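You operate a simulated robot arm through the tools that you are given. There is no shell and no other tool. Be economical: measure what you need, move in short steps, check, and stop when the job is done.

Carry out the task below with a simulated two-armed robot. There is one attempt and no reset: what you move stays moved.

TASK
On the surface of the wooden cabinet top, fold the blue cloth in half.

Only the result counts: the job must be done as asked and must still hold three seconds after the hand-in. Knocking over, shifting, dropping, spilling or breaking anything else fails it. Flat cloth is picked up by pressing the open fingertips on it (5 to 10 N) and closing them slowly along it; thin cloth reads only 2 to 8 mm in the jaws.

THE ROBOT
Two 7-joint arms with two-finger parallel grippers on one trunk, on a base that drives. Base frame: it is fixed to the floor where the robot stands at the start and does not move with it; the origin is under the middle of the robot, x ahead of it, y to its left, z up; the surface under the hand at the start is at about z = 0.882. Readings come in m, degrees, newtons and seconds.
The left shoulder is at the start at [0.144, 0.171, 1.135], the right one opposite. With the tool pointing down near the work surface each hand reaches from about 0.48 to 0.94 m from the robot's upright axis, wherever it stands, measured 20 degrees to its own side. Places, roughly: surface of the wooden cabinet top [0.6, 0.2, 0.9]. Payload 4.4 kg a hand.
Tool frame (each hand has its own): the origin (TCP) lies between the finger pads and is the grasp point; the fingertips stand 0.023 m ahead of it; z points along the fingers, y is the line along which they close. The gripper opens to 0.094 m. The fingers are 0.038 m wide and 0.01 m thick; the gripper's body (0.054 by 0.096 m) begins 0.039 m behind the TCP.
Orientation is told as [roll, pitch, yaw] about the base's x, y, z axes, in that order, counted from this pose: with the fingers straight down and closing along the base's y, the tool's x points along the base's -x, its y along +y and its z along -z.

THE INTERFACE
- The arms move only by the tool arm_command. It takes "left_rows", "right_rows" or both (then of equal length, played together; a hand with none holds still); each is one flat list of numbers, 7 for each row, row after row: the shift along the tool's x, y, z in units of 40 mm (1.0 is 40 mm), then the turn, a rotation vector about the tool's x, y, z in units of 6 degrees (1.0 is 6 degrees), then the opening in per cent of the stroke, from 0 (shut) to 100 (fully open). In form: [tx, ty, tz, wx, wy, wz, claw, tx, ty, tz, wx, wy, wz, claw, ...]. A call has 1 to 10 rows; each row shifts and turns the commanded pose from where the row before left it, along the tool's axes as they then stand. A call with a number of a shift or a turn outside -1 to 1 is refused whole. Each row takes 0.2 s and may step no farther than 0.05 m and 8.6 degrees from the row before; otherwise, or with a gripper value out of range, the whole call is refused. Where a pose cannot be reached the arm comes as near as it can. A force on the tool above 40 N (or 10 N above the force at the start of the call, whichever is more), or a blocked arm, ends the call early, and 0.2 s more pass. Each finger travels about 0.072 m/s and halts on what it meets, pressing with about 36 N; the grip force reading is that of the motor and also rises with nothing between the fingers. The clock runs only during rows and for 0.2 s after the last one: add rows that do not move to give the fingers time. It gives the time, the measured TCP pose, the force on the tool (base axes), the opening and the grip force at its end, in the units of the frame above (readings bear some noise), with the torque about the TCP (base axes, N m) and any sound that the robot's microphone picked up.
- Cameras (640 x 400 px; columns grow to the right, rows downward): "scene" is now at [0.261, -0.0098, 1.2675]; the picture's right is [-0.12, -0.99, 0.00], its down [-0.63, 0.07, -0.78] and it looks along [0.77, -0.09, -0.63] (base axes); focal length 214 px, centre (320, 200). "left" rides on the left gripper at [0.086, -0.016, -0.075] in its tool frame; the picture's right is [0.18, 0.98, 0.00], its down [-0.58, 0.11, -0.81] and it looks along [-0.79, 0.15, 0.59] (tool axes); focal length 243 px, centre (320, 200). "right" rides on the right gripper at [0.086, 0.016, -0.075] in its tool frame; the picture's right is [-0.18, 0.98, 0.00], its down [-0.58, -0.11, -0.81] and it looks along [-0.79, -0.15, 0.59] (tool axes); focal length 243 px, centre (320, 200). There is no depth. A picture from a camera that has moved, and an enlarged one, comes with that camera's place and axes in the base frame and with its lens.
- snapshot(camera): a new picture of that camera. No time passes.
- lift_body(by): slides the trunk up (or, below 0, down) by that many m; the arms and the scene camera ride with it, the base frame stays. It gives what a move gives, with no picture.
- drive_base(legs): drives the robot by 1 to 6 legs, each [ahead, left, turn to the left] in m, m and degrees, along the robot's own axes; the way and the turn of a leg run together, so that a leg with both is an arc; at most 1.5 m and 180 degrees a leg. The arms and the cameras ride along, it lands a little off, and it stops where it bumps. It gives what a move gives.
- pan_tilt(pan, tilt): turns the head with the scene camera to pan (to the left, within 80 degrees either way) and tilt (down, from -29 to 69), counted from straight ahead of the robot. It gives what a move gives.
- zoom(camera, box): a new picture of the part [left, top, right, bottom] of that camera's present view, enlarged. No time passes.
- job_done(): hands the job in; it is judged then, once.

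Go step by step. Nothing tells you exact positions but the pictures and the camera data: compare them with the known pose of the tool, close in by small moves and look again before you grip or let go. The budget is 120 turns and 88 pictures, counting those below and the enlarged ones. Unless the task says otherwise, let go and move clear before handing in, and close with one line.

The tools are called after "Call:" by a JSON object that holds its "fn" and its "kwargs". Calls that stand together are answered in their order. arm_command: Moves the arms, as the interface text tells. Its arguments: {"type":"object","properties":{"left_rows":{"type":"array","items":{"type":"number"}},"right_rows":{"type":"array","items":{"type":"number"}}},"required":[]} The other tools are called the same way: lift_body (by) slides the trunk up or down; drive_base (legs) drives the base; pan_tilt (pan, tilt) turns the head that bears the scene camera; snapshot (camera) takes a picture; zoom (camera, box) takes an enlarged picture of a part of a camera's view; job_done () hands the job in.

At the start:

```text
time: 0.0
left_tcp_pos: [0.5425, 0.3021, 1.0795]
left_ee_rot: [-0.1, -0.1, -0.1]
left_wrist_force: [-0.8, 0.4, -0.2]
left_ft_torque: [0.0, 0.03, 0.01]
left_width: 0.0941
left_finger_force: 0.2
right_tcp_pos: [0.5583, -0.2678, 1.1179]
right_ee_rot: [0.1, 0.1, 0.0]
right_wrist_force: [1.3, 0.1, -0.1]
right_ft_torque: [0.02, -0.04, 0.01]
right_width: 0.0939
right_finger_force: 0.1
trunk travel left (down, up): [-0.15, 0.238]
robot x, y, heading: [0.0018, 0.0002, -0.3]
head pan, tilt: [-6.8, 39.2]
```

scene: 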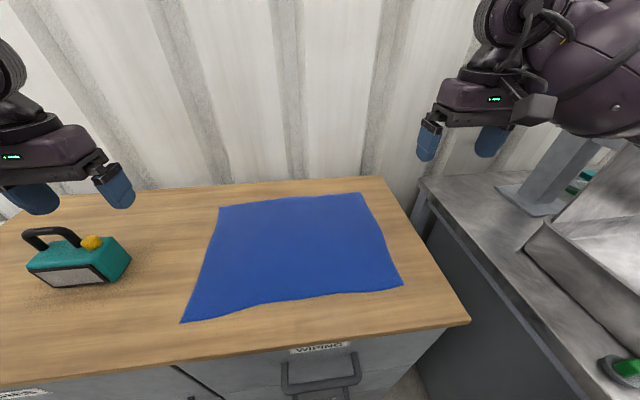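
right: 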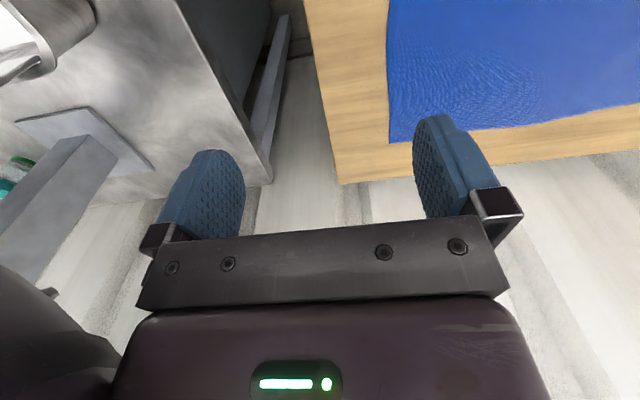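
left: 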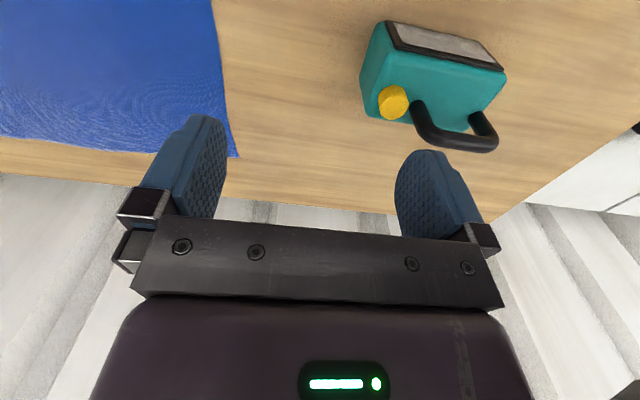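

The cloth lies at about x 0.44–0.75 and y −0.19–0.21, with the far corners near (0.734, 0.211) and (0.755, −0.194). I plan to lift the far edge with both hands and lay it on the near edge, and I'm backing up a little first so both edges are well within reach.

Call:
{"fn": "drive_base", "kwargs": {"legs": [[-0.1, 0, 0]]}}

Call:
{"fn": "snapshot", "kwargs": {"camera": "scene"}}

```text
time: 1.1
left_tcp_pos: [0.4426, 0.3017, 1.0786]
left_ee_rot: [-0.1, -0.1, -0.1]
left_wrist_force: [-0.2, 0.1, 0.3]
left_ft_torque: [-0.01, 0.04, -0.01]
left_width: 0.094
left_finger_force: 0.0
right_tcp_pos: [0.4593, -0.2691, 1.1181]
right_ee_rot: [0.0, 0.0, 0.0]
right_wrist_force: [0.4, 0.5, 0.2]
right_ft_torque: [0.01, -0.01, -0.02]
right_width: 0.0942
right_finger_force: 0.0
trunk travel left (down, up): [-0.15, 0.238]
robot x, y, heading: [-0.1015, -0.0002, -0.1]
head pan, tilt: [-6.8, 39.2]
```

```text
84 pictures are left
camera scene: at [0.1613, -0.01, 1.2675], right [-0.12, -0.99, 0.0], down [-0.63, 0.08, -0.78], along [0.77, -0.09, -0.63], focal length 214 px, centre (320, 200)
```

scene: 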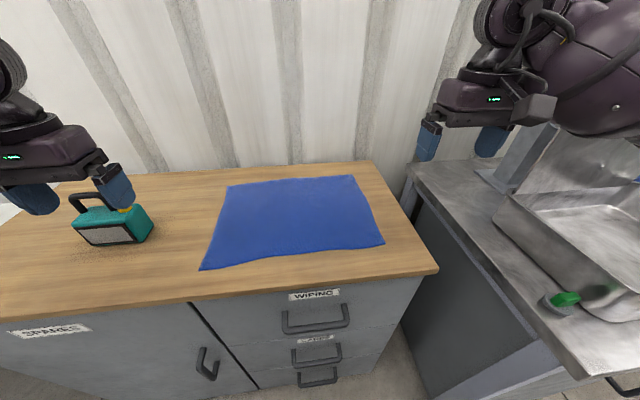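

The cloth's position is confirmed. I'm moving both open hands above the far corners, with the jaws partly closed.

Call:
{"fn": "arm_command", "kwargs": {"left_rows": [-0.8825, -0.3866, 0.375, 0, 0, 0, 35, -0.8825, -0.3866, 0.375, 0, 0, 0, 35, -0.8825, -0.3866, 0.375, 0, 0, 0, 35, -0.8825, -0.3866, 0.375, 0, 0, 0, 35, -0.8825, -0.3866, 0.375, 0, 0, 0, 35, -0.8825, -0.3866, 0.375, 0, 0, 0, 35, -0.8825, -0.3866, 0.375, 0, 0, 0, 35, -0.8825, -0.3866, 0.375, 0, 0, 0, 35, 0, 0, 0, 0, 0, 0, 35], "right_rows": [-0.871, 0.341, 0.494, 0, 0, 0, 35, -0.871, 0.341, 0.494, 0, 0, 0, 35, -0.871, 0.341, 0.494, 0, 0, 0, 35, -0.871, 0.341, 0.494, 0, 0, 0, 35, -0.871, 0.341, 0.494, 0, 0, 0, 35, -0.871, 0.341, 0.494, 0, 0, 0, 35, -0.871, 0.341, 0.494, 0, 0, 0, 35, -0.871, 0.341, 0.494, 0, 0, 0, 35, 0, 0, 0, 0, 0, 0, 35]}}

Call:
{"fn": "snapshot", "kwargs": {"camera": "scene"}}

Call:
{"fn": "snapshot", "kwargs": {"camera": "left"}}

Call:
{"fn": "snapshot", "kwargs": {"camera": "right"}}

```text
time: 3.1
left_tcp_pos: [0.724, 0.175, 0.9613]
left_ee_rot: [-0.1, -0.3, 0.1]
left_wrist_force: [-0.5, 0.7, 1.4]
left_ft_torque: [0.0, -0.01, 0.0]
left_width: 0.0328
left_finger_force: 0.1
right_tcp_pos: [0.7354, -0.1606, 0.9617]
right_ee_rot: [0.1, -0.1, 0.0]
right_wrist_force: [-0.5, -0.3, -0.6]
right_ft_torque: [-0.01, -0.02, 0.0]
right_width: 0.0327
right_finger_force: 0.1
trunk travel left (down, up): [-0.15, 0.238]
robot x, y, heading: [-0.0945, 0.0014, -0.0]
head pan, tilt: [-6.8, 39.2]
```

```text
83 pictures are left
camera scene: at [0.1607, -0.01, 1.268], right [-0.12, -0.99, 0.0], down [-0.63, 0.08, -0.78], along [0.77, -0.09, -0.63], focal length 214 px, centre (320, 200)
```

scene: 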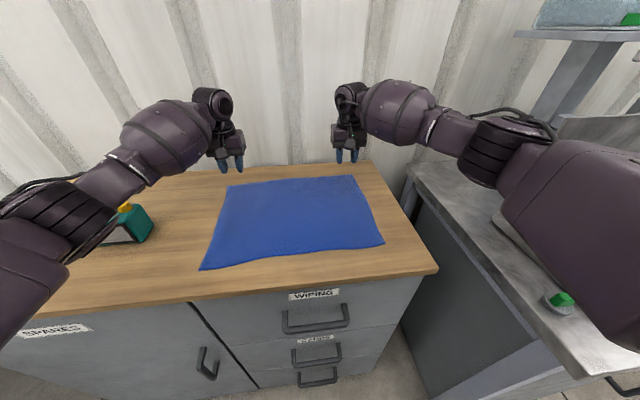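

```text
82 pictures are left
camera left: at [0.6377, 0.1608, 1.0358], right [-0.18, 0.98, 0.0], down [0.58, 0.11, 0.81], along [0.79, 0.15, -0.59], focal length 243 px, centre (320, 200)
```

left: 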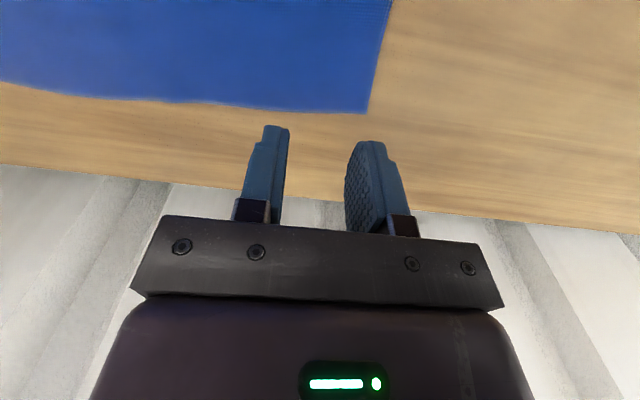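

```text
81 pictures are left
camera right: at [0.6499, -0.144, 1.0358], right [0.18, 0.98, 0.0], down [0.58, -0.11, 0.81], along [0.79, -0.15, -0.59], focal length 243 px, centre (320, 200)
```

right: 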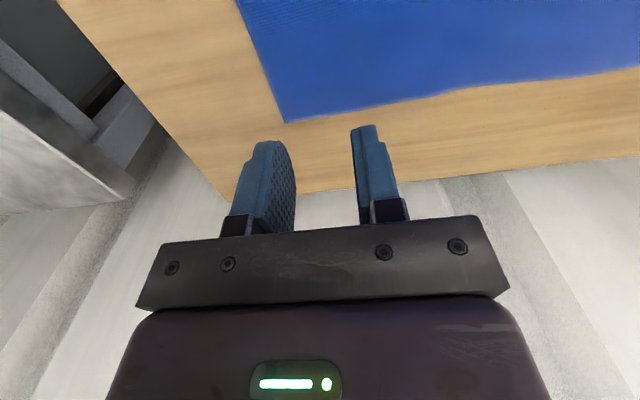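

The fingers sit just inside the far edge, with corners at (0.733, 0.214) and (0.755, −0.191). Next I lower both hands to just above the cloth.

Call:
{"fn": "arm_command", "kwargs": {"left_rows": [0.05, 0.03, 0.6, 0, 0, 0, 35, 0, 0.02, 0.6, 0, 0, 0, 35, 0, 0, 0.1, 0, 0, 0, 35], "right_rows": [0, 0, 0.6, 0, 0, 0, 35, 0, 0, 0.6, 0, 0, 0, 35, 0, 0, 0.1, 0, 0, 0, 35]}}

Call:
{"fn": "snapshot", "kwargs": {"camera": "left"}}

Call:
{"fn": "snapshot", "kwargs": {"camera": "right"}}

```text
time: 4.0
left_tcp_pos: [0.7234, 0.1775, 0.9067]
left_ee_rot: [-0.2, -0.1, 0.0]
left_wrist_force: [-0.5, -0.1, 0.2]
left_ft_torque: [-0.04, 0.02, 0.02]
left_width: 0.033
left_finger_force: 0.1
right_tcp_pos: [0.7373, -0.1599, 0.9087]
right_ee_rot: [0.0, 0.0, 0.0]
right_wrist_force: [1.0, 0.5, 0.2]
right_ft_torque: [-0.01, -0.02, -0.01]
right_width: 0.0328
right_finger_force: 0.1
trunk travel left (down, up): [-0.15, 0.238]
robot x, y, heading: [-0.0954, 0.0013, -0.0]
head pan, tilt: [-6.8, 39.2]
```

```text
80 pictures are left
camera left: at [0.6366, 0.1636, 0.9825], right [-0.18, 0.98, 0.0], down [0.58, 0.11, 0.81], along [0.79, 0.15, -0.59], focal length 243 px, centre (320, 200)
```

left: 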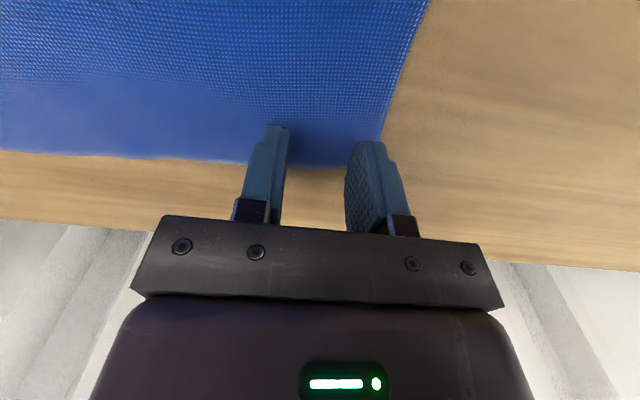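

```text
79 pictures are left
camera right: at [0.6505, -0.1436, 0.9824], right [0.18, 0.98, 0.0], down [0.58, -0.11, 0.81], along [0.79, -0.15, -0.59], focal length 243 px, centre (320, 200)
```

right: 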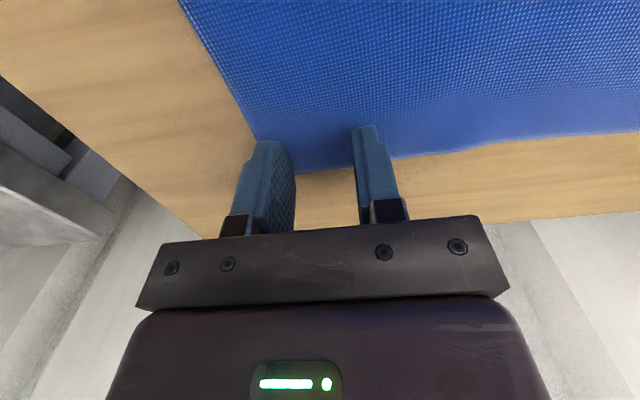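

Both outer fingers sit very near the cloth's edge. I'll shift a few mm inward and press gently.

Call:
{"fn": "arm_command", "kwargs": {"left_rows": [0.1, -0.12, 0, 0, 0, 0, 35, 0, 0, 0.06, 0, 0, 0, 35, 0, 0, 0, 0, 0, 0, 35], "right_rows": [0.1, 0.12, 0, 0, 0, 0, 35, 0, 0, 0.1, 0, 0, 0, 35, 0, 0, 0, 0, 0, 0, 35]}}

```text
time: 4.8
left_tcp_pos: [0.72, 0.1738, 0.9065]
left_ee_rot: [-0.1, -0.2, 0.0]
left_wrist_force: [0.3, -0.1, 0.2]
left_ft_torque: [-0.01, 0.01, 0.01]
left_width: 0.0332
left_finger_force: 0.1
right_tcp_pos: [0.7325, -0.1551, 0.9065]
right_ee_rot: [0.1, -0.2, -0.1]
right_wrist_force: [1.3, -0.9, 11.5]
right_ft_torque: [-0.14, 0.02, 0.03]
right_width: 0.0329
right_finger_force: 0.0
trunk travel left (down, up): [-0.15, 0.238]
robot x, y, heading: [-0.1004, 0.0037, 0.1]
head pan, tilt: [-6.8, 39.2]
```

The right hand presses at about 11 N and the left isn't touching yet. I'm adjusting both.

Call:
{"fn": "arm_command", "kwargs": {"left_rows": [0, 0, 0.04, 0, 0, 0, 35, 0, 0, 0, 0, 0, 0, 35], "right_rows": [0, 0, -0.01, 0, 0, 0, 35, 0, 0, 0, 0, 0, 0, 35]}}

```text
time: 5.3
left_tcp_pos: [0.7188, 0.1725, 0.9077]
left_ee_rot: [-0.2, -0.4, 0.1]
left_wrist_force: [1.9, -1.1, 8.7]
left_ft_torque: [0.08, 0.0, 0.0]
left_width: 0.0333
left_finger_force: 0.2
right_tcp_pos: [0.7324, -0.1554, 0.9062]
right_ee_rot: [0.1, -0.2, 0.0]
right_wrist_force: [2.7, -0.7, 12.8]
right_ft_torque: [-0.11, -0.03, 0.02]
right_width: 0.0327
right_finger_force: 0.0
trunk travel left (down, up): [-0.15, 0.238]
robot x, y, heading: [-0.1015, 0.0017, 0.1]
head pan, tilt: [-6.8, 39.2]
```

The left is at 8.7 N and the right at 12.8 N. I'll ease the right slightly and close both slowly along the cloth.

Call:
{"fn": "arm_command", "kwargs": {"left_rows": [0, 0, 0, 0, 0, 0, 31, 0, 0, 0, 0, 0, 0, 27, 0, 0, 0, 0, 0, 0, 23, 0, 0, 0, 0, 0, 0, 19, 0, 0, 0, 0, 0, 0, 15, 0, 0, 0, 0, 0, 0, 11, 0, 0, 0, 0, 0, 0, 7, 0, 0, 0, 0, 0, 0, 3, 0, 0, 0, 0, 0, 0, 0, 0, 0, 0, 0, 0, 0, 0], "right_rows": [0, 0, -0.02, 0, 0, 0, 31, 0, 0, 0, 0, 0, 0, 27, 0, 0, 0, 0, 0, 0, 23, 0, 0, 0, 0, 0, 0, 19, 0, 0, 0, 0, 0, 0, 15, 0, 0, 0, 0, 0, 0, 11, 0, 0, 0, 0, 0, 0, 7, 0, 0, 0, 0, 0, 0, 3, 0, 0, 0, 0, 0, 0, 0, 0, 0, 0, 0, 0, 0, 0]}}

Call:
{"fn": "snapshot", "kwargs": {"camera": "left"}}

Call:
{"fn": "snapshot", "kwargs": {"camera": "right"}}

```text
time: 7.5
left_tcp_pos: [0.7178, 0.1728, 0.9061]
left_ee_rot: [-0.1, -0.3, 0.1]
left_wrist_force: [0.0, 0.2, 21.2]
left_ft_torque: [0.03, 0.08, -0.03]
left_width: 0.002
left_finger_force: 36.3
right_tcp_pos: [0.7318, -0.1552, 0.9062]
right_ee_rot: [0.0, -0.1, 0.0]
right_wrist_force: [0.5, 0.8, 6.2]
right_ft_torque: [0.03, 0.0, -0.04]
right_width: 0.0002
right_finger_force: 35.9
trunk travel left (down, up): [-0.15, 0.238]
robot x, y, heading: [-0.0993, -0.0014, -0.2]
head pan, tilt: [-6.8, 39.2]
```

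```text
78 pictures are left
camera left: at [0.6312, 0.1585, 0.9808], right [-0.18, 0.98, 0.0], down [0.58, 0.11, 0.81], along [0.8, 0.15, -0.59], focal length 243 px, centre (320, 200)
```

left: 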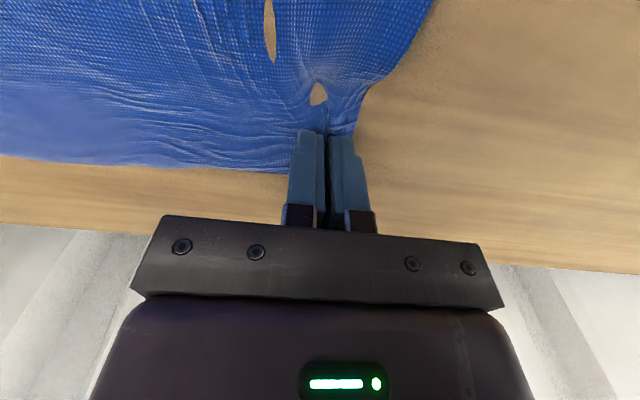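

```text
77 pictures are left
camera right: at [0.6451, -0.1396, 0.9809], right [0.18, 0.98, 0.0], down [0.58, -0.11, 0.81], along [0.79, -0.15, -0.59], focal length 243 px, centre (320, 200)
```

right: 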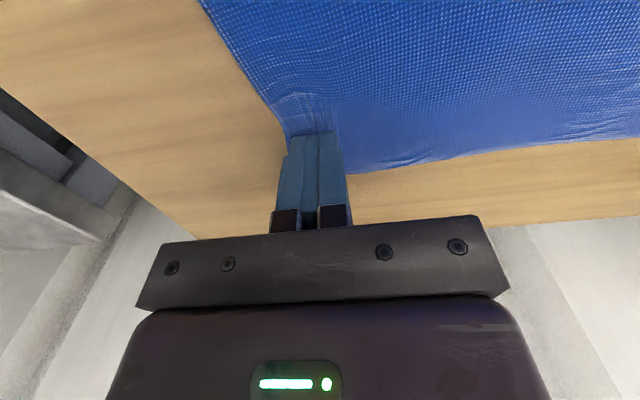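

The left hand has the cloth (2 mm in the jaws), but the right slipped (0.2 mm). I'll reopen the right, press a bit firmer and close again, and take a little load off the left.

Call:
{"fn": "arm_command", "kwargs": {"left_rows": [0, 0, -0.05, 0, 0, 0, 0, 0, 0, 0, 0, 0, 0, 0, 0, 0, 0, 0, 0, 0, 0, 0, 0, 0, 0, 0, 0, 0, 0, 0, 0, 0, 0, 0, 0, 0, 0, 0, 0, 0, 0, 0, 0, 0, 0, 0, 0, 0, 0], "right_rows": [0, 0, -0.2, 0, 0, 0, 0, 0, 0, 0, 0, 0, 0, 37, 0, 0, 0, 0, 0, 0, 37, 0, 0, 0, 0, 0, 0, 37, 0, 0, 0.2, 0, 0, 0, 37, 0, 0, 0.03, 0, 0, 0, 37, 0, 0, 0, 0, 0, 0, 37]}}

Call:
{"fn": "snapshot", "kwargs": {"camera": "right"}}

Call:
{"fn": "snapshot", "kwargs": {"camera": "left"}}

```text
time: 9.2
left_tcp_pos: [0.718, 0.1723, 0.9067]
left_ee_rot: [-0.1, -0.2, 0.0]
left_wrist_force: [2.2, -1.3, 8.3]
left_ft_torque: [0.0, -0.06, -0.02]
left_width: 0.002
left_finger_force: 35.9
right_tcp_pos: [0.7333, -0.1543, 0.907]
right_ee_rot: [0.2, -0.2, 0.0]
right_wrist_force: [-1.6, -0.5, 11.4]
right_ft_torque: [-0.04, 0.07, -0.02]
right_width: 0.0349
right_finger_force: 0.1
trunk travel left (down, up): [-0.15, 0.238]
robot x, y, heading: [-0.0964, -0.0028, 0.1]
head pan, tilt: [-6.8, 39.2]
```

```text
76 pictures are left
camera right: at [0.6457, -0.1393, 0.9807], right [0.18, 0.98, 0.0], down [0.58, -0.11, 0.81], along [0.79, -0.15, -0.59], focal length 243 px, centre (320, 200)
```

right: 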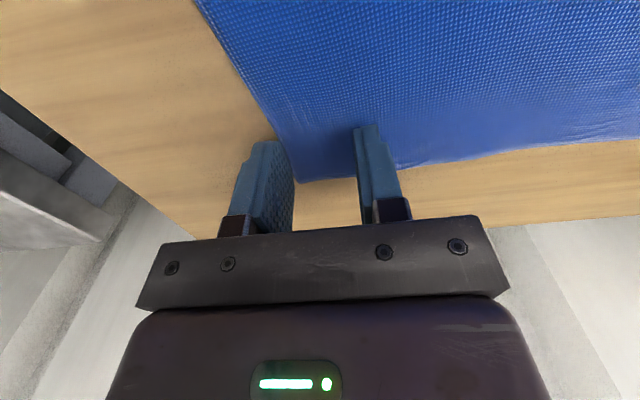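

```text
75 pictures are left
camera left: at [0.6312, 0.1586, 0.9811], right [-0.18, 0.98, 0.0], down [0.58, 0.11, 0.81], along [0.79, 0.15, -0.59], focal length 243 px, centre (320, 200)
```

left: 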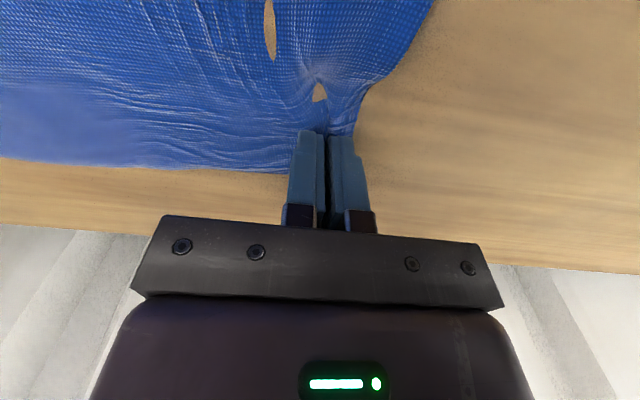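

The cloth's corner has moved inward, so the right outer finger is now off it. I'll shift the right hand 13 mm inward and 5 mm toward me, and press again.

Call:
{"fn": "arm_command", "kwargs": {"right_rows": [0, 0, -0.25, 0, 0, 0, 37, 0.12, 0.33, 0, 0, 0, 0, 37, 0, 0, 0.25, 0, 0, 0, 37, 0, 0, 0.01, 0, 0, 0, 37, 0, 0, 0, 0, 0, 0, 37]}}

Call:
{"fn": "snapshot", "kwargs": {"camera": "right"}}

```text
time: 10.3
left_tcp_pos: [0.7169, 0.1732, 0.9071]
left_ee_rot: [-0.1, -0.1, 0.0]
left_wrist_force: [1.0, 0.1, 2.4]
left_ft_torque: [-0.03, -0.01, -0.01]
left_width: 0.0022
left_finger_force: 35.9
right_tcp_pos: [0.7274, -0.1417, 0.9059]
right_ee_rot: [0.1, -0.2, 0.0]
right_wrist_force: [-2.6, -1.3, 15.7]
right_ft_torque: [-0.19, 0.08, -0.01]
right_width: 0.0348
right_finger_force: 0.0
trunk travel left (down, up): [-0.15, 0.238]
robot x, y, heading: [-0.1016, -0.0001, -0.4]
head pan, tilt: [-6.8, 39.2]
```

```text
74 pictures are left
camera right: at [0.641, -0.126, 0.9806], right [0.18, 0.98, 0.0], down [0.58, -0.11, 0.81], along [0.79, -0.15, -0.59], focal length 243 px, centre (320, 200)
```

right: 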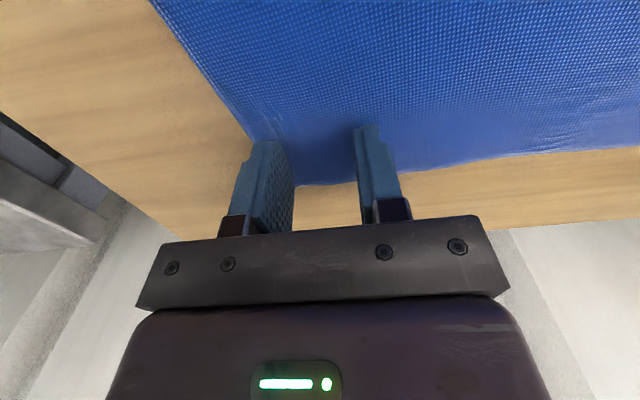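

The outer finger carries most of the load (torque −0.19). I'll level the hand slightly and close at this force.

Call:
{"fn": "arm_command", "kwargs": {"right_rows": [0, 0, 0, 0.1, 0, 0, 37, 0, 0, 0, 0, 0, 0, 33, 0, 0, 0, 0, 0, 0, 29, 0, 0, 0, 0, 0, 0, 25, 0, 0, 0, 0, 0, 0, 21, 0, 0, 0, 0, 0, 0, 17, 0, 0, 0, 0, 0, 0, 12, 0, 0, 0, 0, 0, 0, 7, 0, 0, 0, 0, 0, 0, 0, 0, 0, 0, 0, 0, 0, 0]}}

Call:
{"fn": "snapshot", "kwargs": {"camera": "right"}}

```text
time: 12.6
left_tcp_pos: [0.7179, 0.1738, 0.9065]
left_ee_rot: [-0.2, -0.2, -0.1]
left_wrist_force: [0.9, -18.6, -0.7]
left_ft_torque: [-0.42, -0.02, -0.18]
left_width: 0.002
left_finger_force: 36.1
right_tcp_pos: [0.7275, -0.14, 0.9077]
right_ee_rot: [-0.5, -0.2, 0.1]
right_wrist_force: [-2.8, 18.1, 22.7]
right_ft_torque: [0.5, 0.03, 0.32]
right_width: 0.0029
right_finger_force: 35.9
trunk travel left (down, up): [-0.15, 0.238]
robot x, y, heading: [-0.0986, 0.0005, -0.1]
head pan, tilt: [-6.8, 39.2]
```

```text
73 pictures are left
camera right: at [0.6405, -0.1236, 0.9804], right [0.18, 0.98, -0.01], down [0.58, -0.1, 0.81], along [0.79, -0.15, -0.59], focal length 243 px, centre (320, 200)
```

right: 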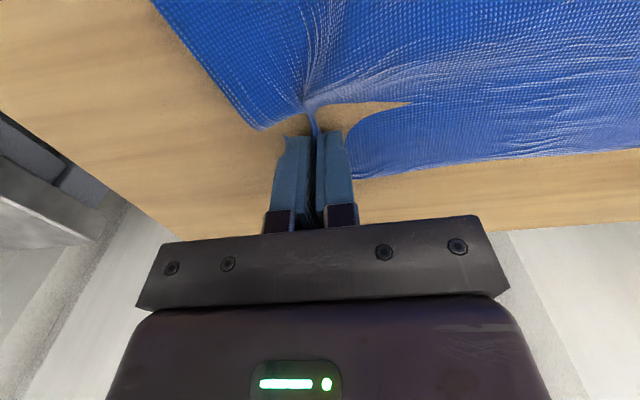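

Both hands grip the cloth, and it's taut between them (18 N). I'll bring them slightly together while lifting 4 cm.

Call:
{"fn": "arm_command", "kwargs": {"left_rows": [0, -0.12, -0.1, 0, 0, 0, 0, 0.1, -0.08, -0.4, 0, 0, 0, 0, 0.2, 0, -0.5, 0, 0, 0, 0, 0, 0, 0, 0, 0, 0, 0], "right_rows": [0, 0.12, -0.1, 0, 0, 0, 0, 0.1, 0.08, -0.4, 0, 0, 0, 0, 0.2, 0, -0.5, 0, 0, 0, 0, 0, 0, 0, 0, 0, 0, 0]}}

Call:
{"fn": "snapshot", "kwargs": {"camera": "scene"}}

Call:
{"fn": "snapshot", "kwargs": {"camera": "right"}}

Call:
{"fn": "snapshot", "kwargs": {"camera": "left"}}

```text
time: 13.6
left_tcp_pos: [0.708, 0.1673, 0.9429]
left_ee_rot: [0.0, 0.1, 0.2]
left_wrist_force: [0.2, -1.4, -1.3]
left_ft_torque: [-0.02, 0.03, -0.03]
left_width: 0.0019
left_finger_force: 36.3
right_tcp_pos: [0.7171, -0.1348, 0.9414]
right_ee_rot: [-0.7, 0.2, -0.1]
right_wrist_force: [0.6, 0.3, -0.2]
right_ft_torque: [0.03, 0.01, 0.05]
right_width: 0.0025
right_finger_force: 36.4
trunk travel left (down, up): [-0.15, 0.238]
robot x, y, heading: [-0.1002, -0.0016, 0.0]
head pan, tilt: [-6.8, 39.2]
```

```text
72 pictures are left
camera scene: at [0.1631, -0.0099, 1.2668], right [-0.12, -0.99, 0.0], down [-0.63, 0.08, -0.78], along [0.77, -0.09, -0.63], focal length 214 px, centre (320, 200)
```

scene: 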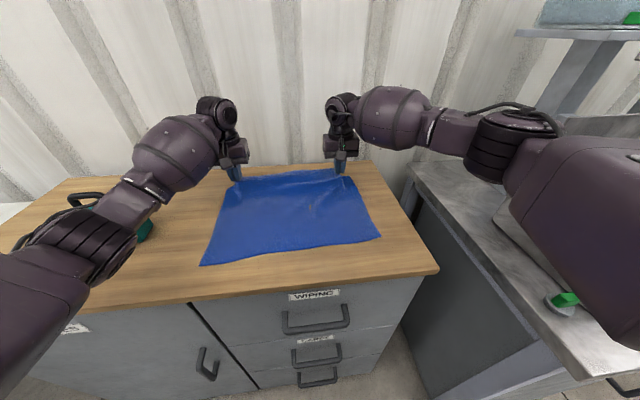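

```text
71 pictures are left
camera right: at [0.6308, -0.1176, 1.0149], right [0.19, 0.98, -0.01], down [0.58, -0.1, 0.81], along [0.79, -0.16, -0.59], focal length 243 px, centre (320, 200)
```

right: 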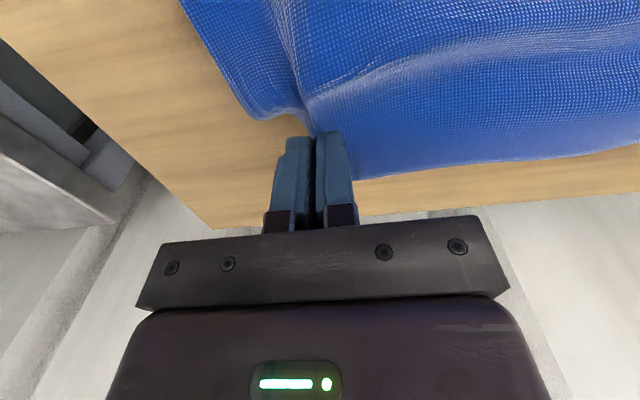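

```text
70 pictures are left
camera left: at [0.6213, 0.1515, 1.0185], right [-0.19, 0.98, 0.0], down [0.58, 0.11, 0.81], along [0.79, 0.15, -0.59], focal length 243 px, centre (320, 200)
```

left: 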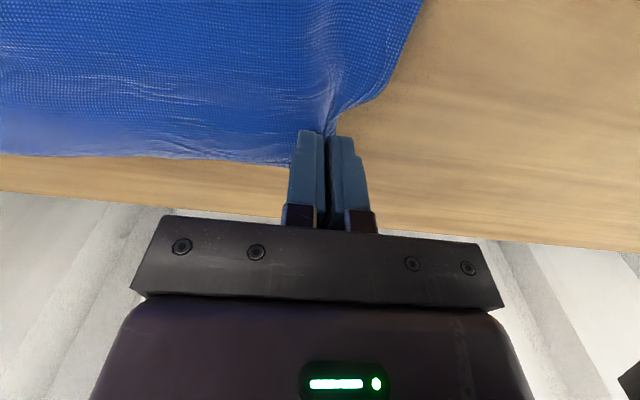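

Both corners came up with light forces. I continue the arc up and towards the near side.

Call:
{"fn": "arm_command", "kwargs": {"left_rows": [0.31, 0.015, -0.625, 0, 0, 0, 0, 0.31, 0.015, -0.625, 0, 0, 0, 0, 0.75, 0.015, -0.3, 0, 0, 0, 0, 0.75, 0.015, -0.3, 0, 0, 0, 0, 0.75, 0.015, -0.3, 0, 0, 0, 0], "right_rows": [0.31, -0.015, -0.625, 0.02, 0, 0, 0, 0.31, -0.015, -0.625, 0, 0, 0, 0, 0.75, -0.015, -0.3, 0, 0, 0, 0, 0.75, -0.015, -0.3, 0, 0, 0, 0, 0.75, -0.015, -0.3, 0, 0, 0, 0]}}

Call:
{"fn": "snapshot", "kwargs": {"camera": "scene"}}

```text
time: 14.8
left_tcp_pos: [0.5907, 0.169, 1.0326]
left_ee_rot: [-0.2, -0.1, -0.1]
left_wrist_force: [0.5, -2.2, -0.2]
left_ft_torque: [-0.08, -0.01, -0.03]
left_width: 0.002
left_finger_force: 35.8
right_tcp_pos: [0.6005, -0.1353, 1.0313]
right_ee_rot: [-0.7, -0.1, -0.1]
right_wrist_force: [-0.7, 3.1, 0.2]
right_ft_torque: [0.03, 0.01, 0.03]
right_width: 0.0025
right_finger_force: 36.4
trunk travel left (down, up): [-0.15, 0.238]
robot x, y, heading: [-0.0977, -0.0046, -0.1]
head pan, tilt: [-6.8, 39.2]
```

```text
69 pictures are left
camera scene: at [0.1605, -0.01, 1.268], right [-0.12, -0.99, 0.0], down [-0.63, 0.08, -0.78], along [0.77, -0.09, -0.63], focal length 214 px, centre (320, 200)
```

scene: 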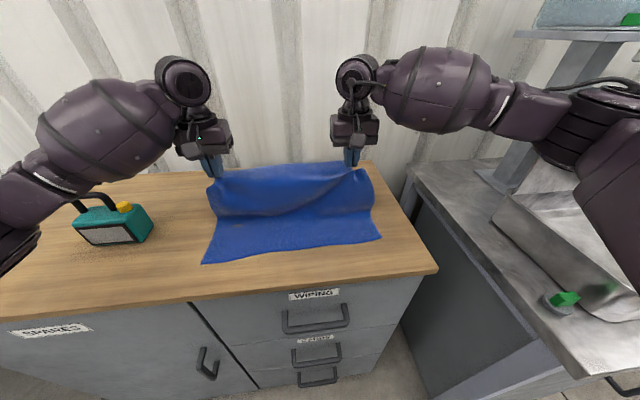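

The cloth hangs well and the near corners are at about (0.453, 0.206) and (0.470, −0.188). I continue down toward the near edge, stopping a few cm above it.

Call:
{"fn": "arm_command", "kwargs": {"left_rows": [0.58, 0.02, 0.25, 0, 0, 0, 0, 0.58, 0.02, 0.25, 0, 0, 0, 0, 0.58, 0.02, 0.25, 0, 0, 0, 0, 0.31, 0.02, 0.43, 0, 0, 0, 0, 0.31, 0.02, 0.43, 0, 0, 0, 0, 0.31, 0.02, 0.43, 0, 0, 0, 0, 0.31, 0.02, 0.43, 0, 0, 0, 0, 0, 0, 0, 0, 0, 0, 0], "right_rows": [0.53, -0.02, 0.25, 0, 0, 0, 0, 0.53, -0.02, 0.25, 0, 0, 0, 0, 0.53, -0.02, 0.25, 0, 0, 0, 0, 0.29, -0.02, 0.43, 0, 0, 0, 0, 0.29, -0.02, 0.43, 0, 0, 0, 0, 0.29, -0.02, 0.43, 0, 0, 0, 0, 0.29, -0.02, 0.43, 0, 0, 0, 0, 0, 0, 0, 0, 0, 0, 0]}}

Call:
{"fn": "snapshot", "kwargs": {"camera": "scene"}}

Call:
{"fn": "snapshot", "kwargs": {"camera": "left"}}

Call:
{"fn": "snapshot", "kwargs": {"camera": "right"}}

```text
time: 16.6
left_tcp_pos: [0.4726, 0.1728, 0.9333]
left_ee_rot: [-0.2, 0.0, -0.2]
left_wrist_force: [2.0, -26.7, -0.2]
left_ft_torque: [-0.59, -0.08, -0.19]
left_width: 0.0021
left_finger_force: 36.4
right_tcp_pos: [0.4916, -0.1411, 0.9294]
right_ee_rot: [-0.6, 0.0, 0.0]
right_wrist_force: [-2.5, 26.3, 0.1]
right_ft_torque: [0.66, 0.06, 0.45]
right_width: 0.0026
right_finger_force: 35.8
trunk travel left (down, up): [-0.15, 0.238]
robot x, y, heading: [-0.1034, -0.0026, 0.1]
head pan, tilt: [-6.8, 39.2]
```

```text
68 pictures are left
camera scene: at [0.1617, -0.01, 1.2676], right [-0.12, -0.99, 0.0], down [-0.63, 0.08, -0.78], along [0.77, -0.09, -0.63], focal length 214 px, centre (320, 200)
```

scene: 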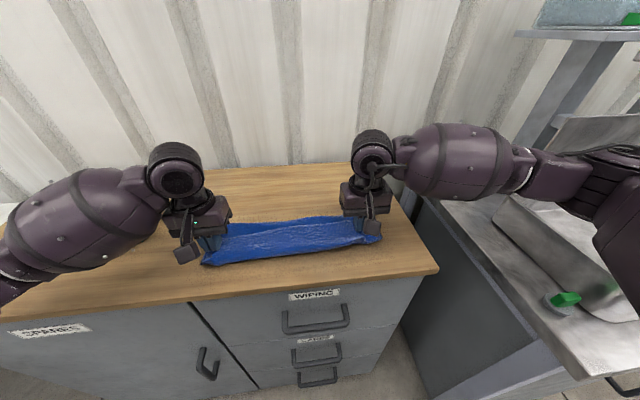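

```text
67 pictures are left
camera left: at [0.3861, 0.159, 1.0073], right [-0.18, 0.98, 0.0], down [0.58, 0.11, 0.81], along [0.79, 0.15, -0.59], focal length 243 px, centre (320, 200)
```

left: 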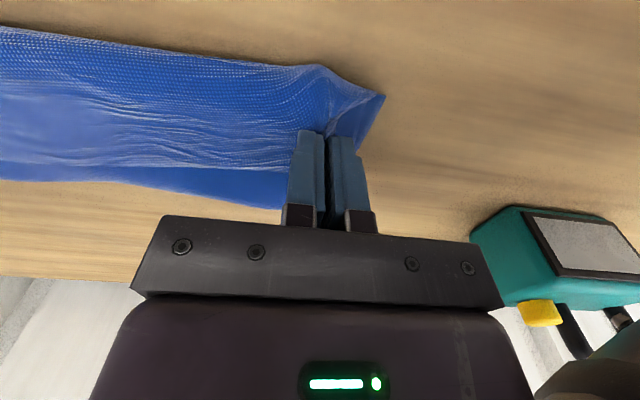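

```text
66 pictures are left
camera right: at [0.4052, -0.1249, 1.0044], right [0.18, 0.98, -0.01], down [0.58, -0.1, 0.81], along [0.79, -0.15, -0.59], focal length 243 px, centre (320, 200)
```

right: 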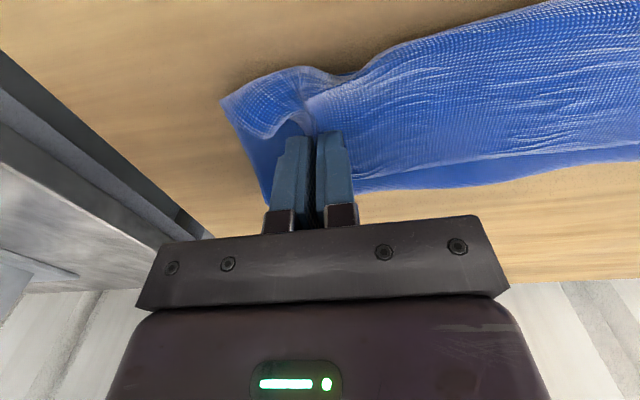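

The edge is nearly above the near edge, with some tension (26 N). I'll ease the hands inward and lower to the surface.

Call:
{"fn": "arm_command", "kwargs": {"left_rows": [0, -0.08, 0.2, 0, 0, 0, 0, 0, 0, 0.2, 0, 0, 0, 0, 0, 0, 0.2, 0, 0, 0, 0, 0, 0, 0, 0, 0, 0, 0], "right_rows": [0, 0.08, 0.15, 0, 0, 0, 0, 0, 0, 0.15, 0, 0, 0, 0, 0, 0, 0.2, 0, 0, 0, 0, 0, 0, 0, 0, 0, 0, 0]}}

Call:
{"fn": "zoom", "kwargs": {"camera": "scene", "box": [160, 140, 440, 315]}}

Call:
{"fn": "snapshot", "kwargs": {"camera": "left"}}

Call:
{"fn": "snapshot", "kwargs": {"camera": "right"}}

```text
time: 17.6
left_tcp_pos: [0.4747, 0.171, 0.9105]
left_ee_rot: [0.0, -0.1, 0.0]
left_wrist_force: [2.1, -12.6, 8.8]
left_ft_torque: [-0.41, 0.09, -0.13]
left_width: 0.0021
left_finger_force: 36.5
right_tcp_pos: [0.4919, -0.1401, 0.9119]
right_ee_rot: [-0.7, 0.0, -0.1]
right_wrist_force: [-1.5, 14.8, -0.3]
right_ft_torque: [0.33, 0.02, 0.27]
right_width: 0.0027
right_finger_force: 36.6
trunk travel left (down, up): [-0.15, 0.238]
robot x, y, heading: [-0.1013, 0.0024, 0.2]
head pan, tilt: [-6.8, 39.2]
```

```text
2.29 times, centred on (300, 228) of scene
camera zoom: at [0.1614, -0.0099, 1.2677], right [-0.12, -0.99, 0.0], down [-0.63, 0.08, -0.78], along [0.77, -0.09, -0.63], focal length 490 px, centre (366, 137)
```

zoom: 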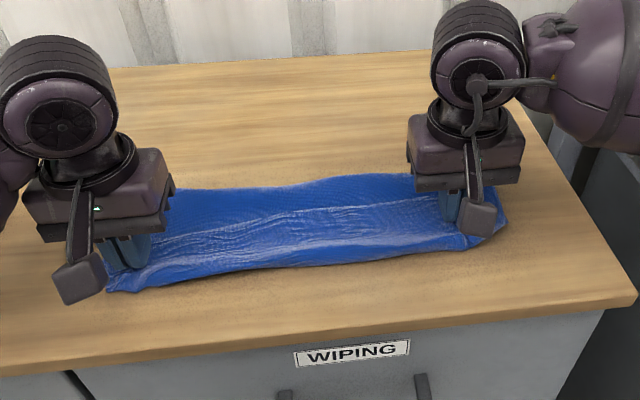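

```text
64 pictures are left
camera left: at [0.3868, 0.1561, 0.9841], right [-0.18, 0.98, 0.0], down [0.58, 0.11, 0.81], along [0.79, 0.15, -0.59], focal length 243 px, centre (320, 200)
```

left: 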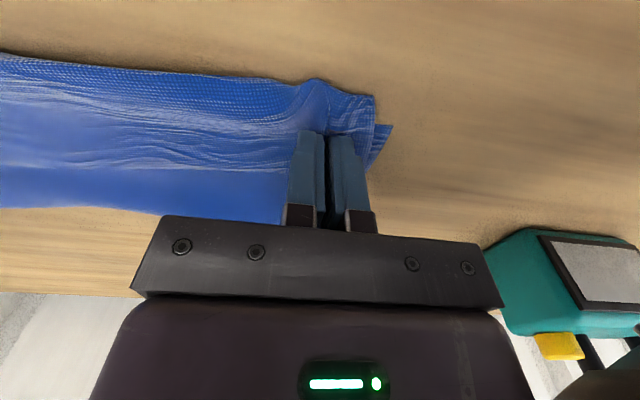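

```text
63 pictures are left
camera right: at [0.4054, -0.1227, 0.985], right [0.18, 0.98, -0.01], down [0.58, -0.1, 0.81], along [0.79, -0.16, -0.59], focal length 243 px, centre (320, 200)
```

right: 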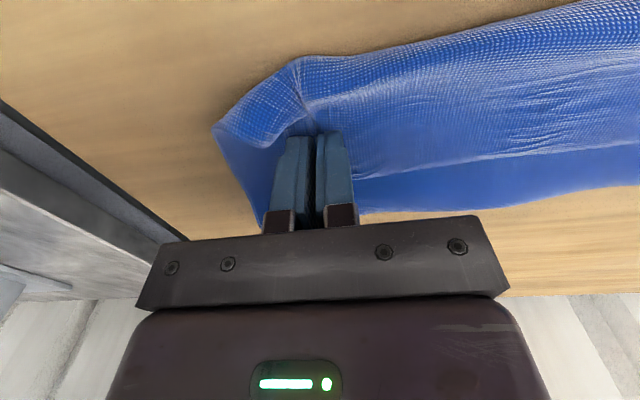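

The upper layer overshoots the near edge by roughly 1.5–2 cm. I'll lift slightly, move it back (left 13 mm, right 17 mm), lower it again and look.

Call:
{"fn": "arm_command", "kwargs": {"left_rows": [0, -0.04, -0.35, 0, 0, 0, 0, -0.33, 0, 0, 0, 0, 0, 0, 0, 0, 0.35, 0, 0, 0, 0, 0, 0, 0, 0, 0, 0, 0], "right_rows": [0, 0.02, -0.35, 0, 0, 0, 0, -0.43, 0, 0, 0, 0, 0, 0, 0, 0, 0.38, 0, 0, 0, 0, 0, 0, 0, 0, 0, 0, 0]}}

Call:
{"fn": "zoom", "kwargs": {"camera": "scene", "box": [160, 140, 440, 315]}}

Call:
{"fn": "snapshot", "kwargs": {"camera": "left"}}

Call:
{"fn": "snapshot", "kwargs": {"camera": "right"}}

```text
time: 18.6
left_tcp_pos: [0.486, 0.17, 0.909]
left_ee_rot: [0.0, 0.0, 0.0]
left_wrist_force: [1.8, -9.3, 5.6]
left_ft_torque: [-0.21, 0.0, -0.05]
left_width: 0.0022
left_finger_force: 36.3
right_tcp_pos: [0.5095, -0.139, 0.9089]
right_ee_rot: [-0.7, 0.0, 0.0]
right_wrist_force: [-1.1, 9.6, 0.2]
right_ft_torque: [0.22, 0.02, 0.18]
right_width: 0.0027
right_finger_force: 35.5
trunk travel left (down, up): [-0.15, 0.238]
robot x, y, heading: [-0.0991, 0.0024, -0.1]
head pan, tilt: [-6.8, 39.2]
```

```text
2.29 times, centred on (300, 228) of scene
camera zoom: at [0.1616, -0.0101, 1.2677], right [-0.12, -0.99, 0.0], down [-0.63, 0.08, -0.78], along [0.77, -0.09, -0.63], focal length 490 px, centre (366, 137)
```

zoom: 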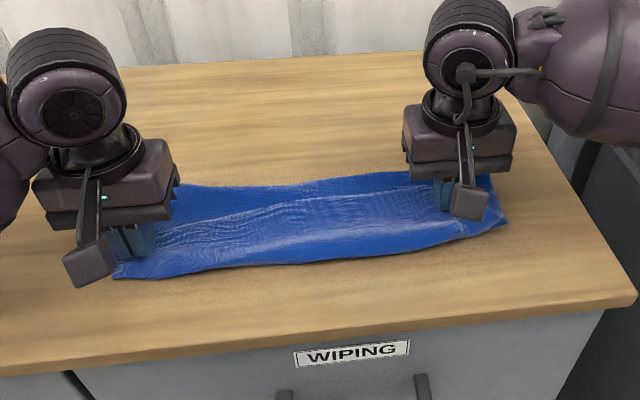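

```text
61 pictures are left
camera left: at [0.4, 0.1544, 0.9833], right [-0.18, 0.98, 0.0], down [0.58, 0.11, 0.81], along [0.79, 0.15, -0.59], focal length 243 px, centre (320, 200)
```

left: 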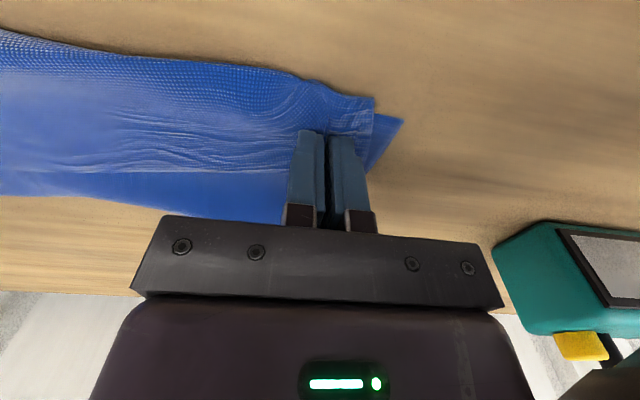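

```text
60 pictures are left
camera right: at [0.4224, -0.1216, 0.9839], right [0.18, 0.98, -0.01], down [0.58, -0.1, 0.81], along [0.79, -0.16, -0.59], focal length 243 px, centre (320, 200)
```

right: 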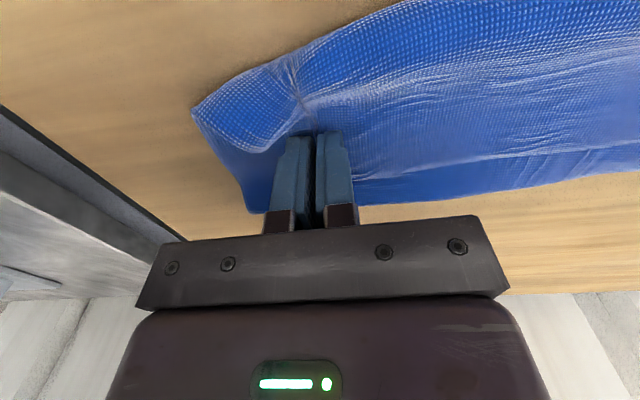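

Alignment looks good now. I'll lower a touch, open slowly and lift straight up.

Call:
{"fn": "arm_command", "kwargs": {"left_rows": [0, -0.04, 0, 0, 0, 0, 0, 0, 0, 0, 0, 0, 0, 8, 0, 0, 0, 0, 0, 0, 16, 0, 0, 0, 0, 0, 0, 26, 0, 0, 0, 0, 0, 0, 36, 0, 0, -0.2, 0, 0, 0, 40, 0, 0, -0.8, 0, 0, 0, 40, 0, 0, -1, 0, 0, 0, 40, 0, 0, -1, 0, 0, 0, 40], "right_rows": [0, 0.04, 0.03, 0, 0, 0, 0, 0, 0, 0, 0, 0, 0, 8, 0, 0, 0, 0, 0, 0, 16, 0, 0, 0, 0, 0, 0, 26, 0, 0, 0, 0, 0, 0, 36, 0, 0, -0.2, 0, 0, 0, 40, 0, 0, -0.8, 0, 0, 0, 40, 0, 0, -1, 0, 0, 0, 40, 0, 0, -1, 0, 0, 0, 40]}}

Call:
{"fn": "zoom", "kwargs": {"camera": "scene", "box": [160, 140, 440, 315]}}

Call:
{"fn": "snapshot", "kwargs": {"camera": "left"}}

Call:
{"fn": "snapshot", "kwargs": {"camera": "right"}}

```text
time: 20.6
left_tcp_pos: [0.4865, 0.1685, 1.0316]
left_ee_rot: [-0.1, -0.1, 0.0]
left_wrist_force: [0.1, 0.2, 1.2]
left_ft_torque: [0.0, -0.05, 0.03]
left_width: 0.0376
left_finger_force: 0.1
right_tcp_pos: [0.5082, -0.1359, 1.0302]
right_ee_rot: [-0.6, -0.1, 0.0]
right_wrist_force: [-0.5, -0.2, -0.3]
right_ft_torque: [0.03, -0.04, 0.01]
right_width: 0.0377
right_finger_force: 0.0
trunk travel left (down, up): [-0.15, 0.238]
robot x, y, heading: [-0.1025, -0.0004, 0.2]
head pan, tilt: [-6.8, 39.2]
```

```text
2.29 times, centred on (300, 228) of scene
camera zoom: at [0.1603, -0.01, 1.2681], right [-0.12, -0.99, 0.0], down [-0.63, 0.08, -0.78], along [0.77, -0.09, -0.63], focal length 490 px, centre (366, 137)
```

zoom: 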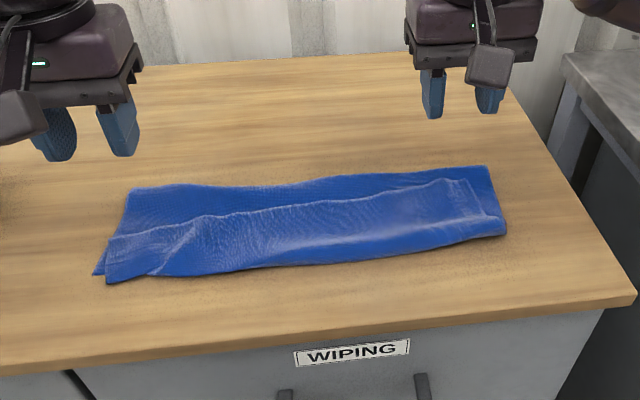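

```text
58 pictures are left
camera left: at [0.3999, 0.1538, 1.1058], right [-0.18, 0.98, 0.0], down [0.58, 0.11, 0.81], along [0.79, 0.15, -0.59], focal length 243 px, centre (320, 200)
```

left: 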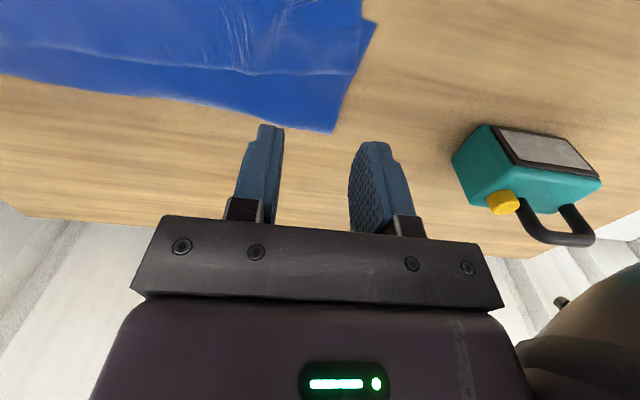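

```text
57 pictures are left
camera right: at [0.4214, -0.1179, 1.1041], right [0.18, 0.98, -0.01], down [0.58, -0.1, 0.81], along [0.79, -0.16, -0.59], focal length 243 px, centre (320, 200)
```

right: 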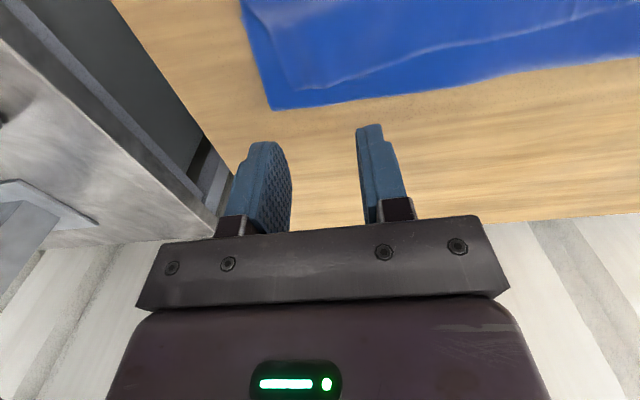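

Both hands are clear. A ridge or edge line runs across the top layer, so I'll look closer to understand the layering.

Call:
{"fn": "zoom", "kwargs": {"camera": "scene", "box": [195, 205, 295, 268]}}

Call:
{"fn": "zoom", "kwargs": {"camera": "scene", "box": [295, 198, 395, 261]}}

```text
6.35 times, centred on (245, 236) of scene
camera zoom: at [0.1603, -0.01, 1.2681], right [-0.12, -0.99, 0.0], down [-0.63, 0.08, -0.78], along [0.77, -0.09, -0.63], focal length 1362 px, centre (796, -32)
```

zoom: 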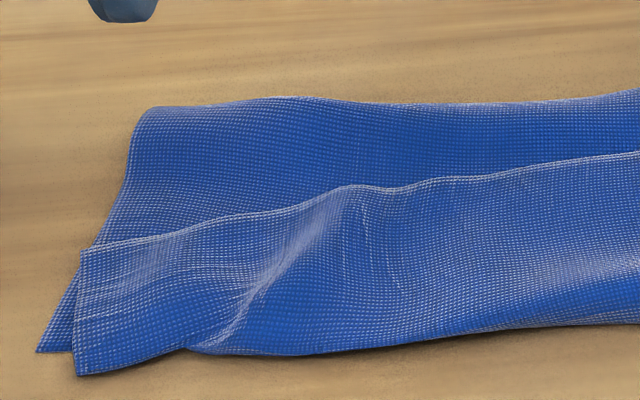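

```text
6.35 times, centred on (345, 230) of scene
camera zoom: at [0.1603, -0.01, 1.2681], right [-0.12, -0.99, 0.0], down [-0.63, 0.08, -0.78], along [0.77, -0.09, -0.63], focal length 1362 px, centre (161, 13)
```

zoom: 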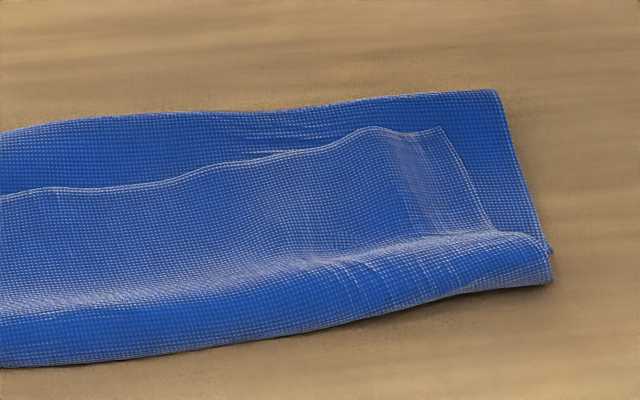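

The picture shows three layers. The held edge kept pointing away from me and folded back on itself, because the jaws gripped a long stretch of it. I'll re-grip this flap, unfold the cloth back to flat, and redo the fold gripping only the very rim.

Call:
{"fn": "arm_command", "kwargs": {"left_rows": [0.05, 0.02, 0.95, 0, 0, 0, 37, 0, 0, 0.95, 0, 0, 0, 37, 0, 0, 0.95, 0, 0, 0, 37, 0, 0, 0.1, 0, 0, 0, 37, 0, 0, 0, 0, 0, 0, 37], "right_rows": [-0.15, 0.05, 0.95, 0, 0, 0, 37, 0, 0, 0.95, 0, 0, 0, 37, 0, 0, 0.95, 0, 0, 0, 37, 0, 0, 0.1, 0, 0, 0, 37, 0, 0, 0, 0, 0, 0, 37]}}

Call:
{"fn": "snapshot", "kwargs": {"camera": "left"}}

Call:
{"fn": "snapshot", "kwargs": {"camera": "right"}}

```text
time: 21.8
left_tcp_pos: [0.4854, 0.1695, 0.9111]
left_ee_rot: [-0.1, -0.1, 0.0]
left_wrist_force: [0.1, 0.3, 0.2]
left_ft_torque: [0.02, -0.02, -0.02]
left_width: 0.0347
left_finger_force: 0.0
right_tcp_pos: [0.5167, -0.1348, 0.9103]
right_ee_rot: [-0.7, 0.0, -0.1]
right_wrist_force: [0.0, -0.2, -0.2]
right_ft_torque: [0.03, 0.0, 0.0]
right_width: 0.0347
right_finger_force: 0.1
trunk travel left (down, up): [-0.15, 0.238]
robot x, y, heading: [-0.0976, -0.0012, -0.1]
head pan, tilt: [-6.8, 39.2]
```

```text
54 pictures are left
camera left: at [0.3993, 0.1536, 0.9854], right [-0.18, 0.98, 0.0], down [0.58, 0.11, 0.81], along [0.79, 0.15, -0.59], focal length 243 px, centre (320, 200)
```

left: 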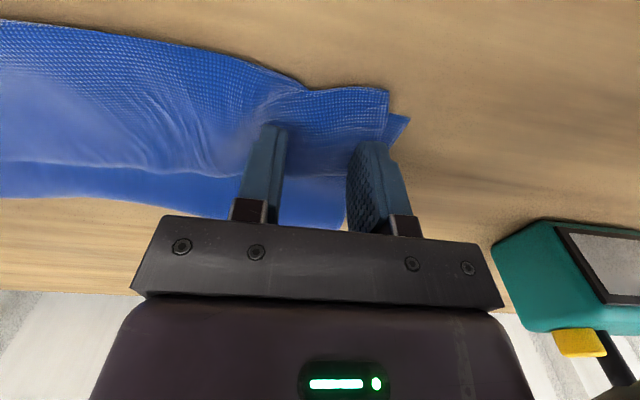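

```text
53 pictures are left
camera right: at [0.4298, -0.1175, 0.9842], right [0.18, 0.98, -0.01], down [0.58, -0.1, 0.81], along [0.79, -0.16, -0.59], focal length 243 px, centre (320, 200)
```

right: 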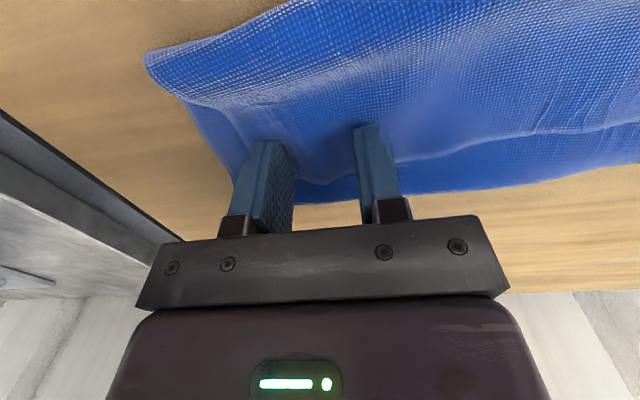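

Both sets of jaws are above the flap. I'll make small corrections inward and press gently.

Call:
{"fn": "arm_command", "kwargs": {"left_rows": [0.1, -0.05, 0, 0, 0, 0, 37, 0, 0, 0.06, 0, 0, 0, 37, 0, 0, 0, 0, 0, 0, 37], "right_rows": [0.15, 0.13, 0, -0.05, 0, 0, 37, 0, 0, 0.06, 0, 0, 0, 37, 0, 0, 0, 0, 0, 0, 37]}}

```text
time: 22.6
left_tcp_pos: [0.4801, 0.1663, 0.9112]
left_ee_rot: [-0.1, 0.0, 0.0]
left_wrist_force: [0.2, 0.5, 1.9]
left_ft_torque: [0.05, 0.0, 0.0]
left_width: 0.0346
left_finger_force: 0.0
right_tcp_pos: [0.5105, -0.1289, 0.9086]
right_ee_rot: [-0.3, -0.1, -0.2]
right_wrist_force: [0.6, -1.2, 5.0]
right_ft_torque: [0.0, -0.02, -0.02]
right_width: 0.0348
right_finger_force: 0.1
trunk travel left (down, up): [-0.15, 0.238]
robot x, y, heading: [-0.1005, 0.0005, -0.0]
head pan, tilt: [-6.8, 39.2]
```

Call:
{"fn": "arm_command", "kwargs": {"left_rows": [0, 0, 0.05, 0, 0, 0, 37, 0, 0, 0, 0, 0, 0, 37], "right_rows": [0, 0, 0.02, 0, 0, 0, 37, 0, 0, 0, 0, 0, 0, 37]}}

```text
time: 23.1
left_tcp_pos: [0.4812, 0.1666, 0.9082]
left_ee_rot: [-0.1, -0.2, -0.1]
left_wrist_force: [2.8, 0.6, 11.4]
left_ft_torque: [0.11, -0.02, -0.04]
left_width: 0.0347
left_finger_force: 0.1
right_tcp_pos: [0.5099, -0.131, 0.908]
right_ee_rot: [-0.4, -0.1, 0.0]
right_wrist_force: [2.8, 0.0, 7.7]
right_ft_torque: [0.04, -0.03, 0.02]
right_width: 0.0348
right_finger_force: 0.0
trunk travel left (down, up): [-0.15, 0.238]
robot x, y, heading: [-0.0991, 0.0019, 0.1]
head pan, tilt: [-6.8, 39.2]
```

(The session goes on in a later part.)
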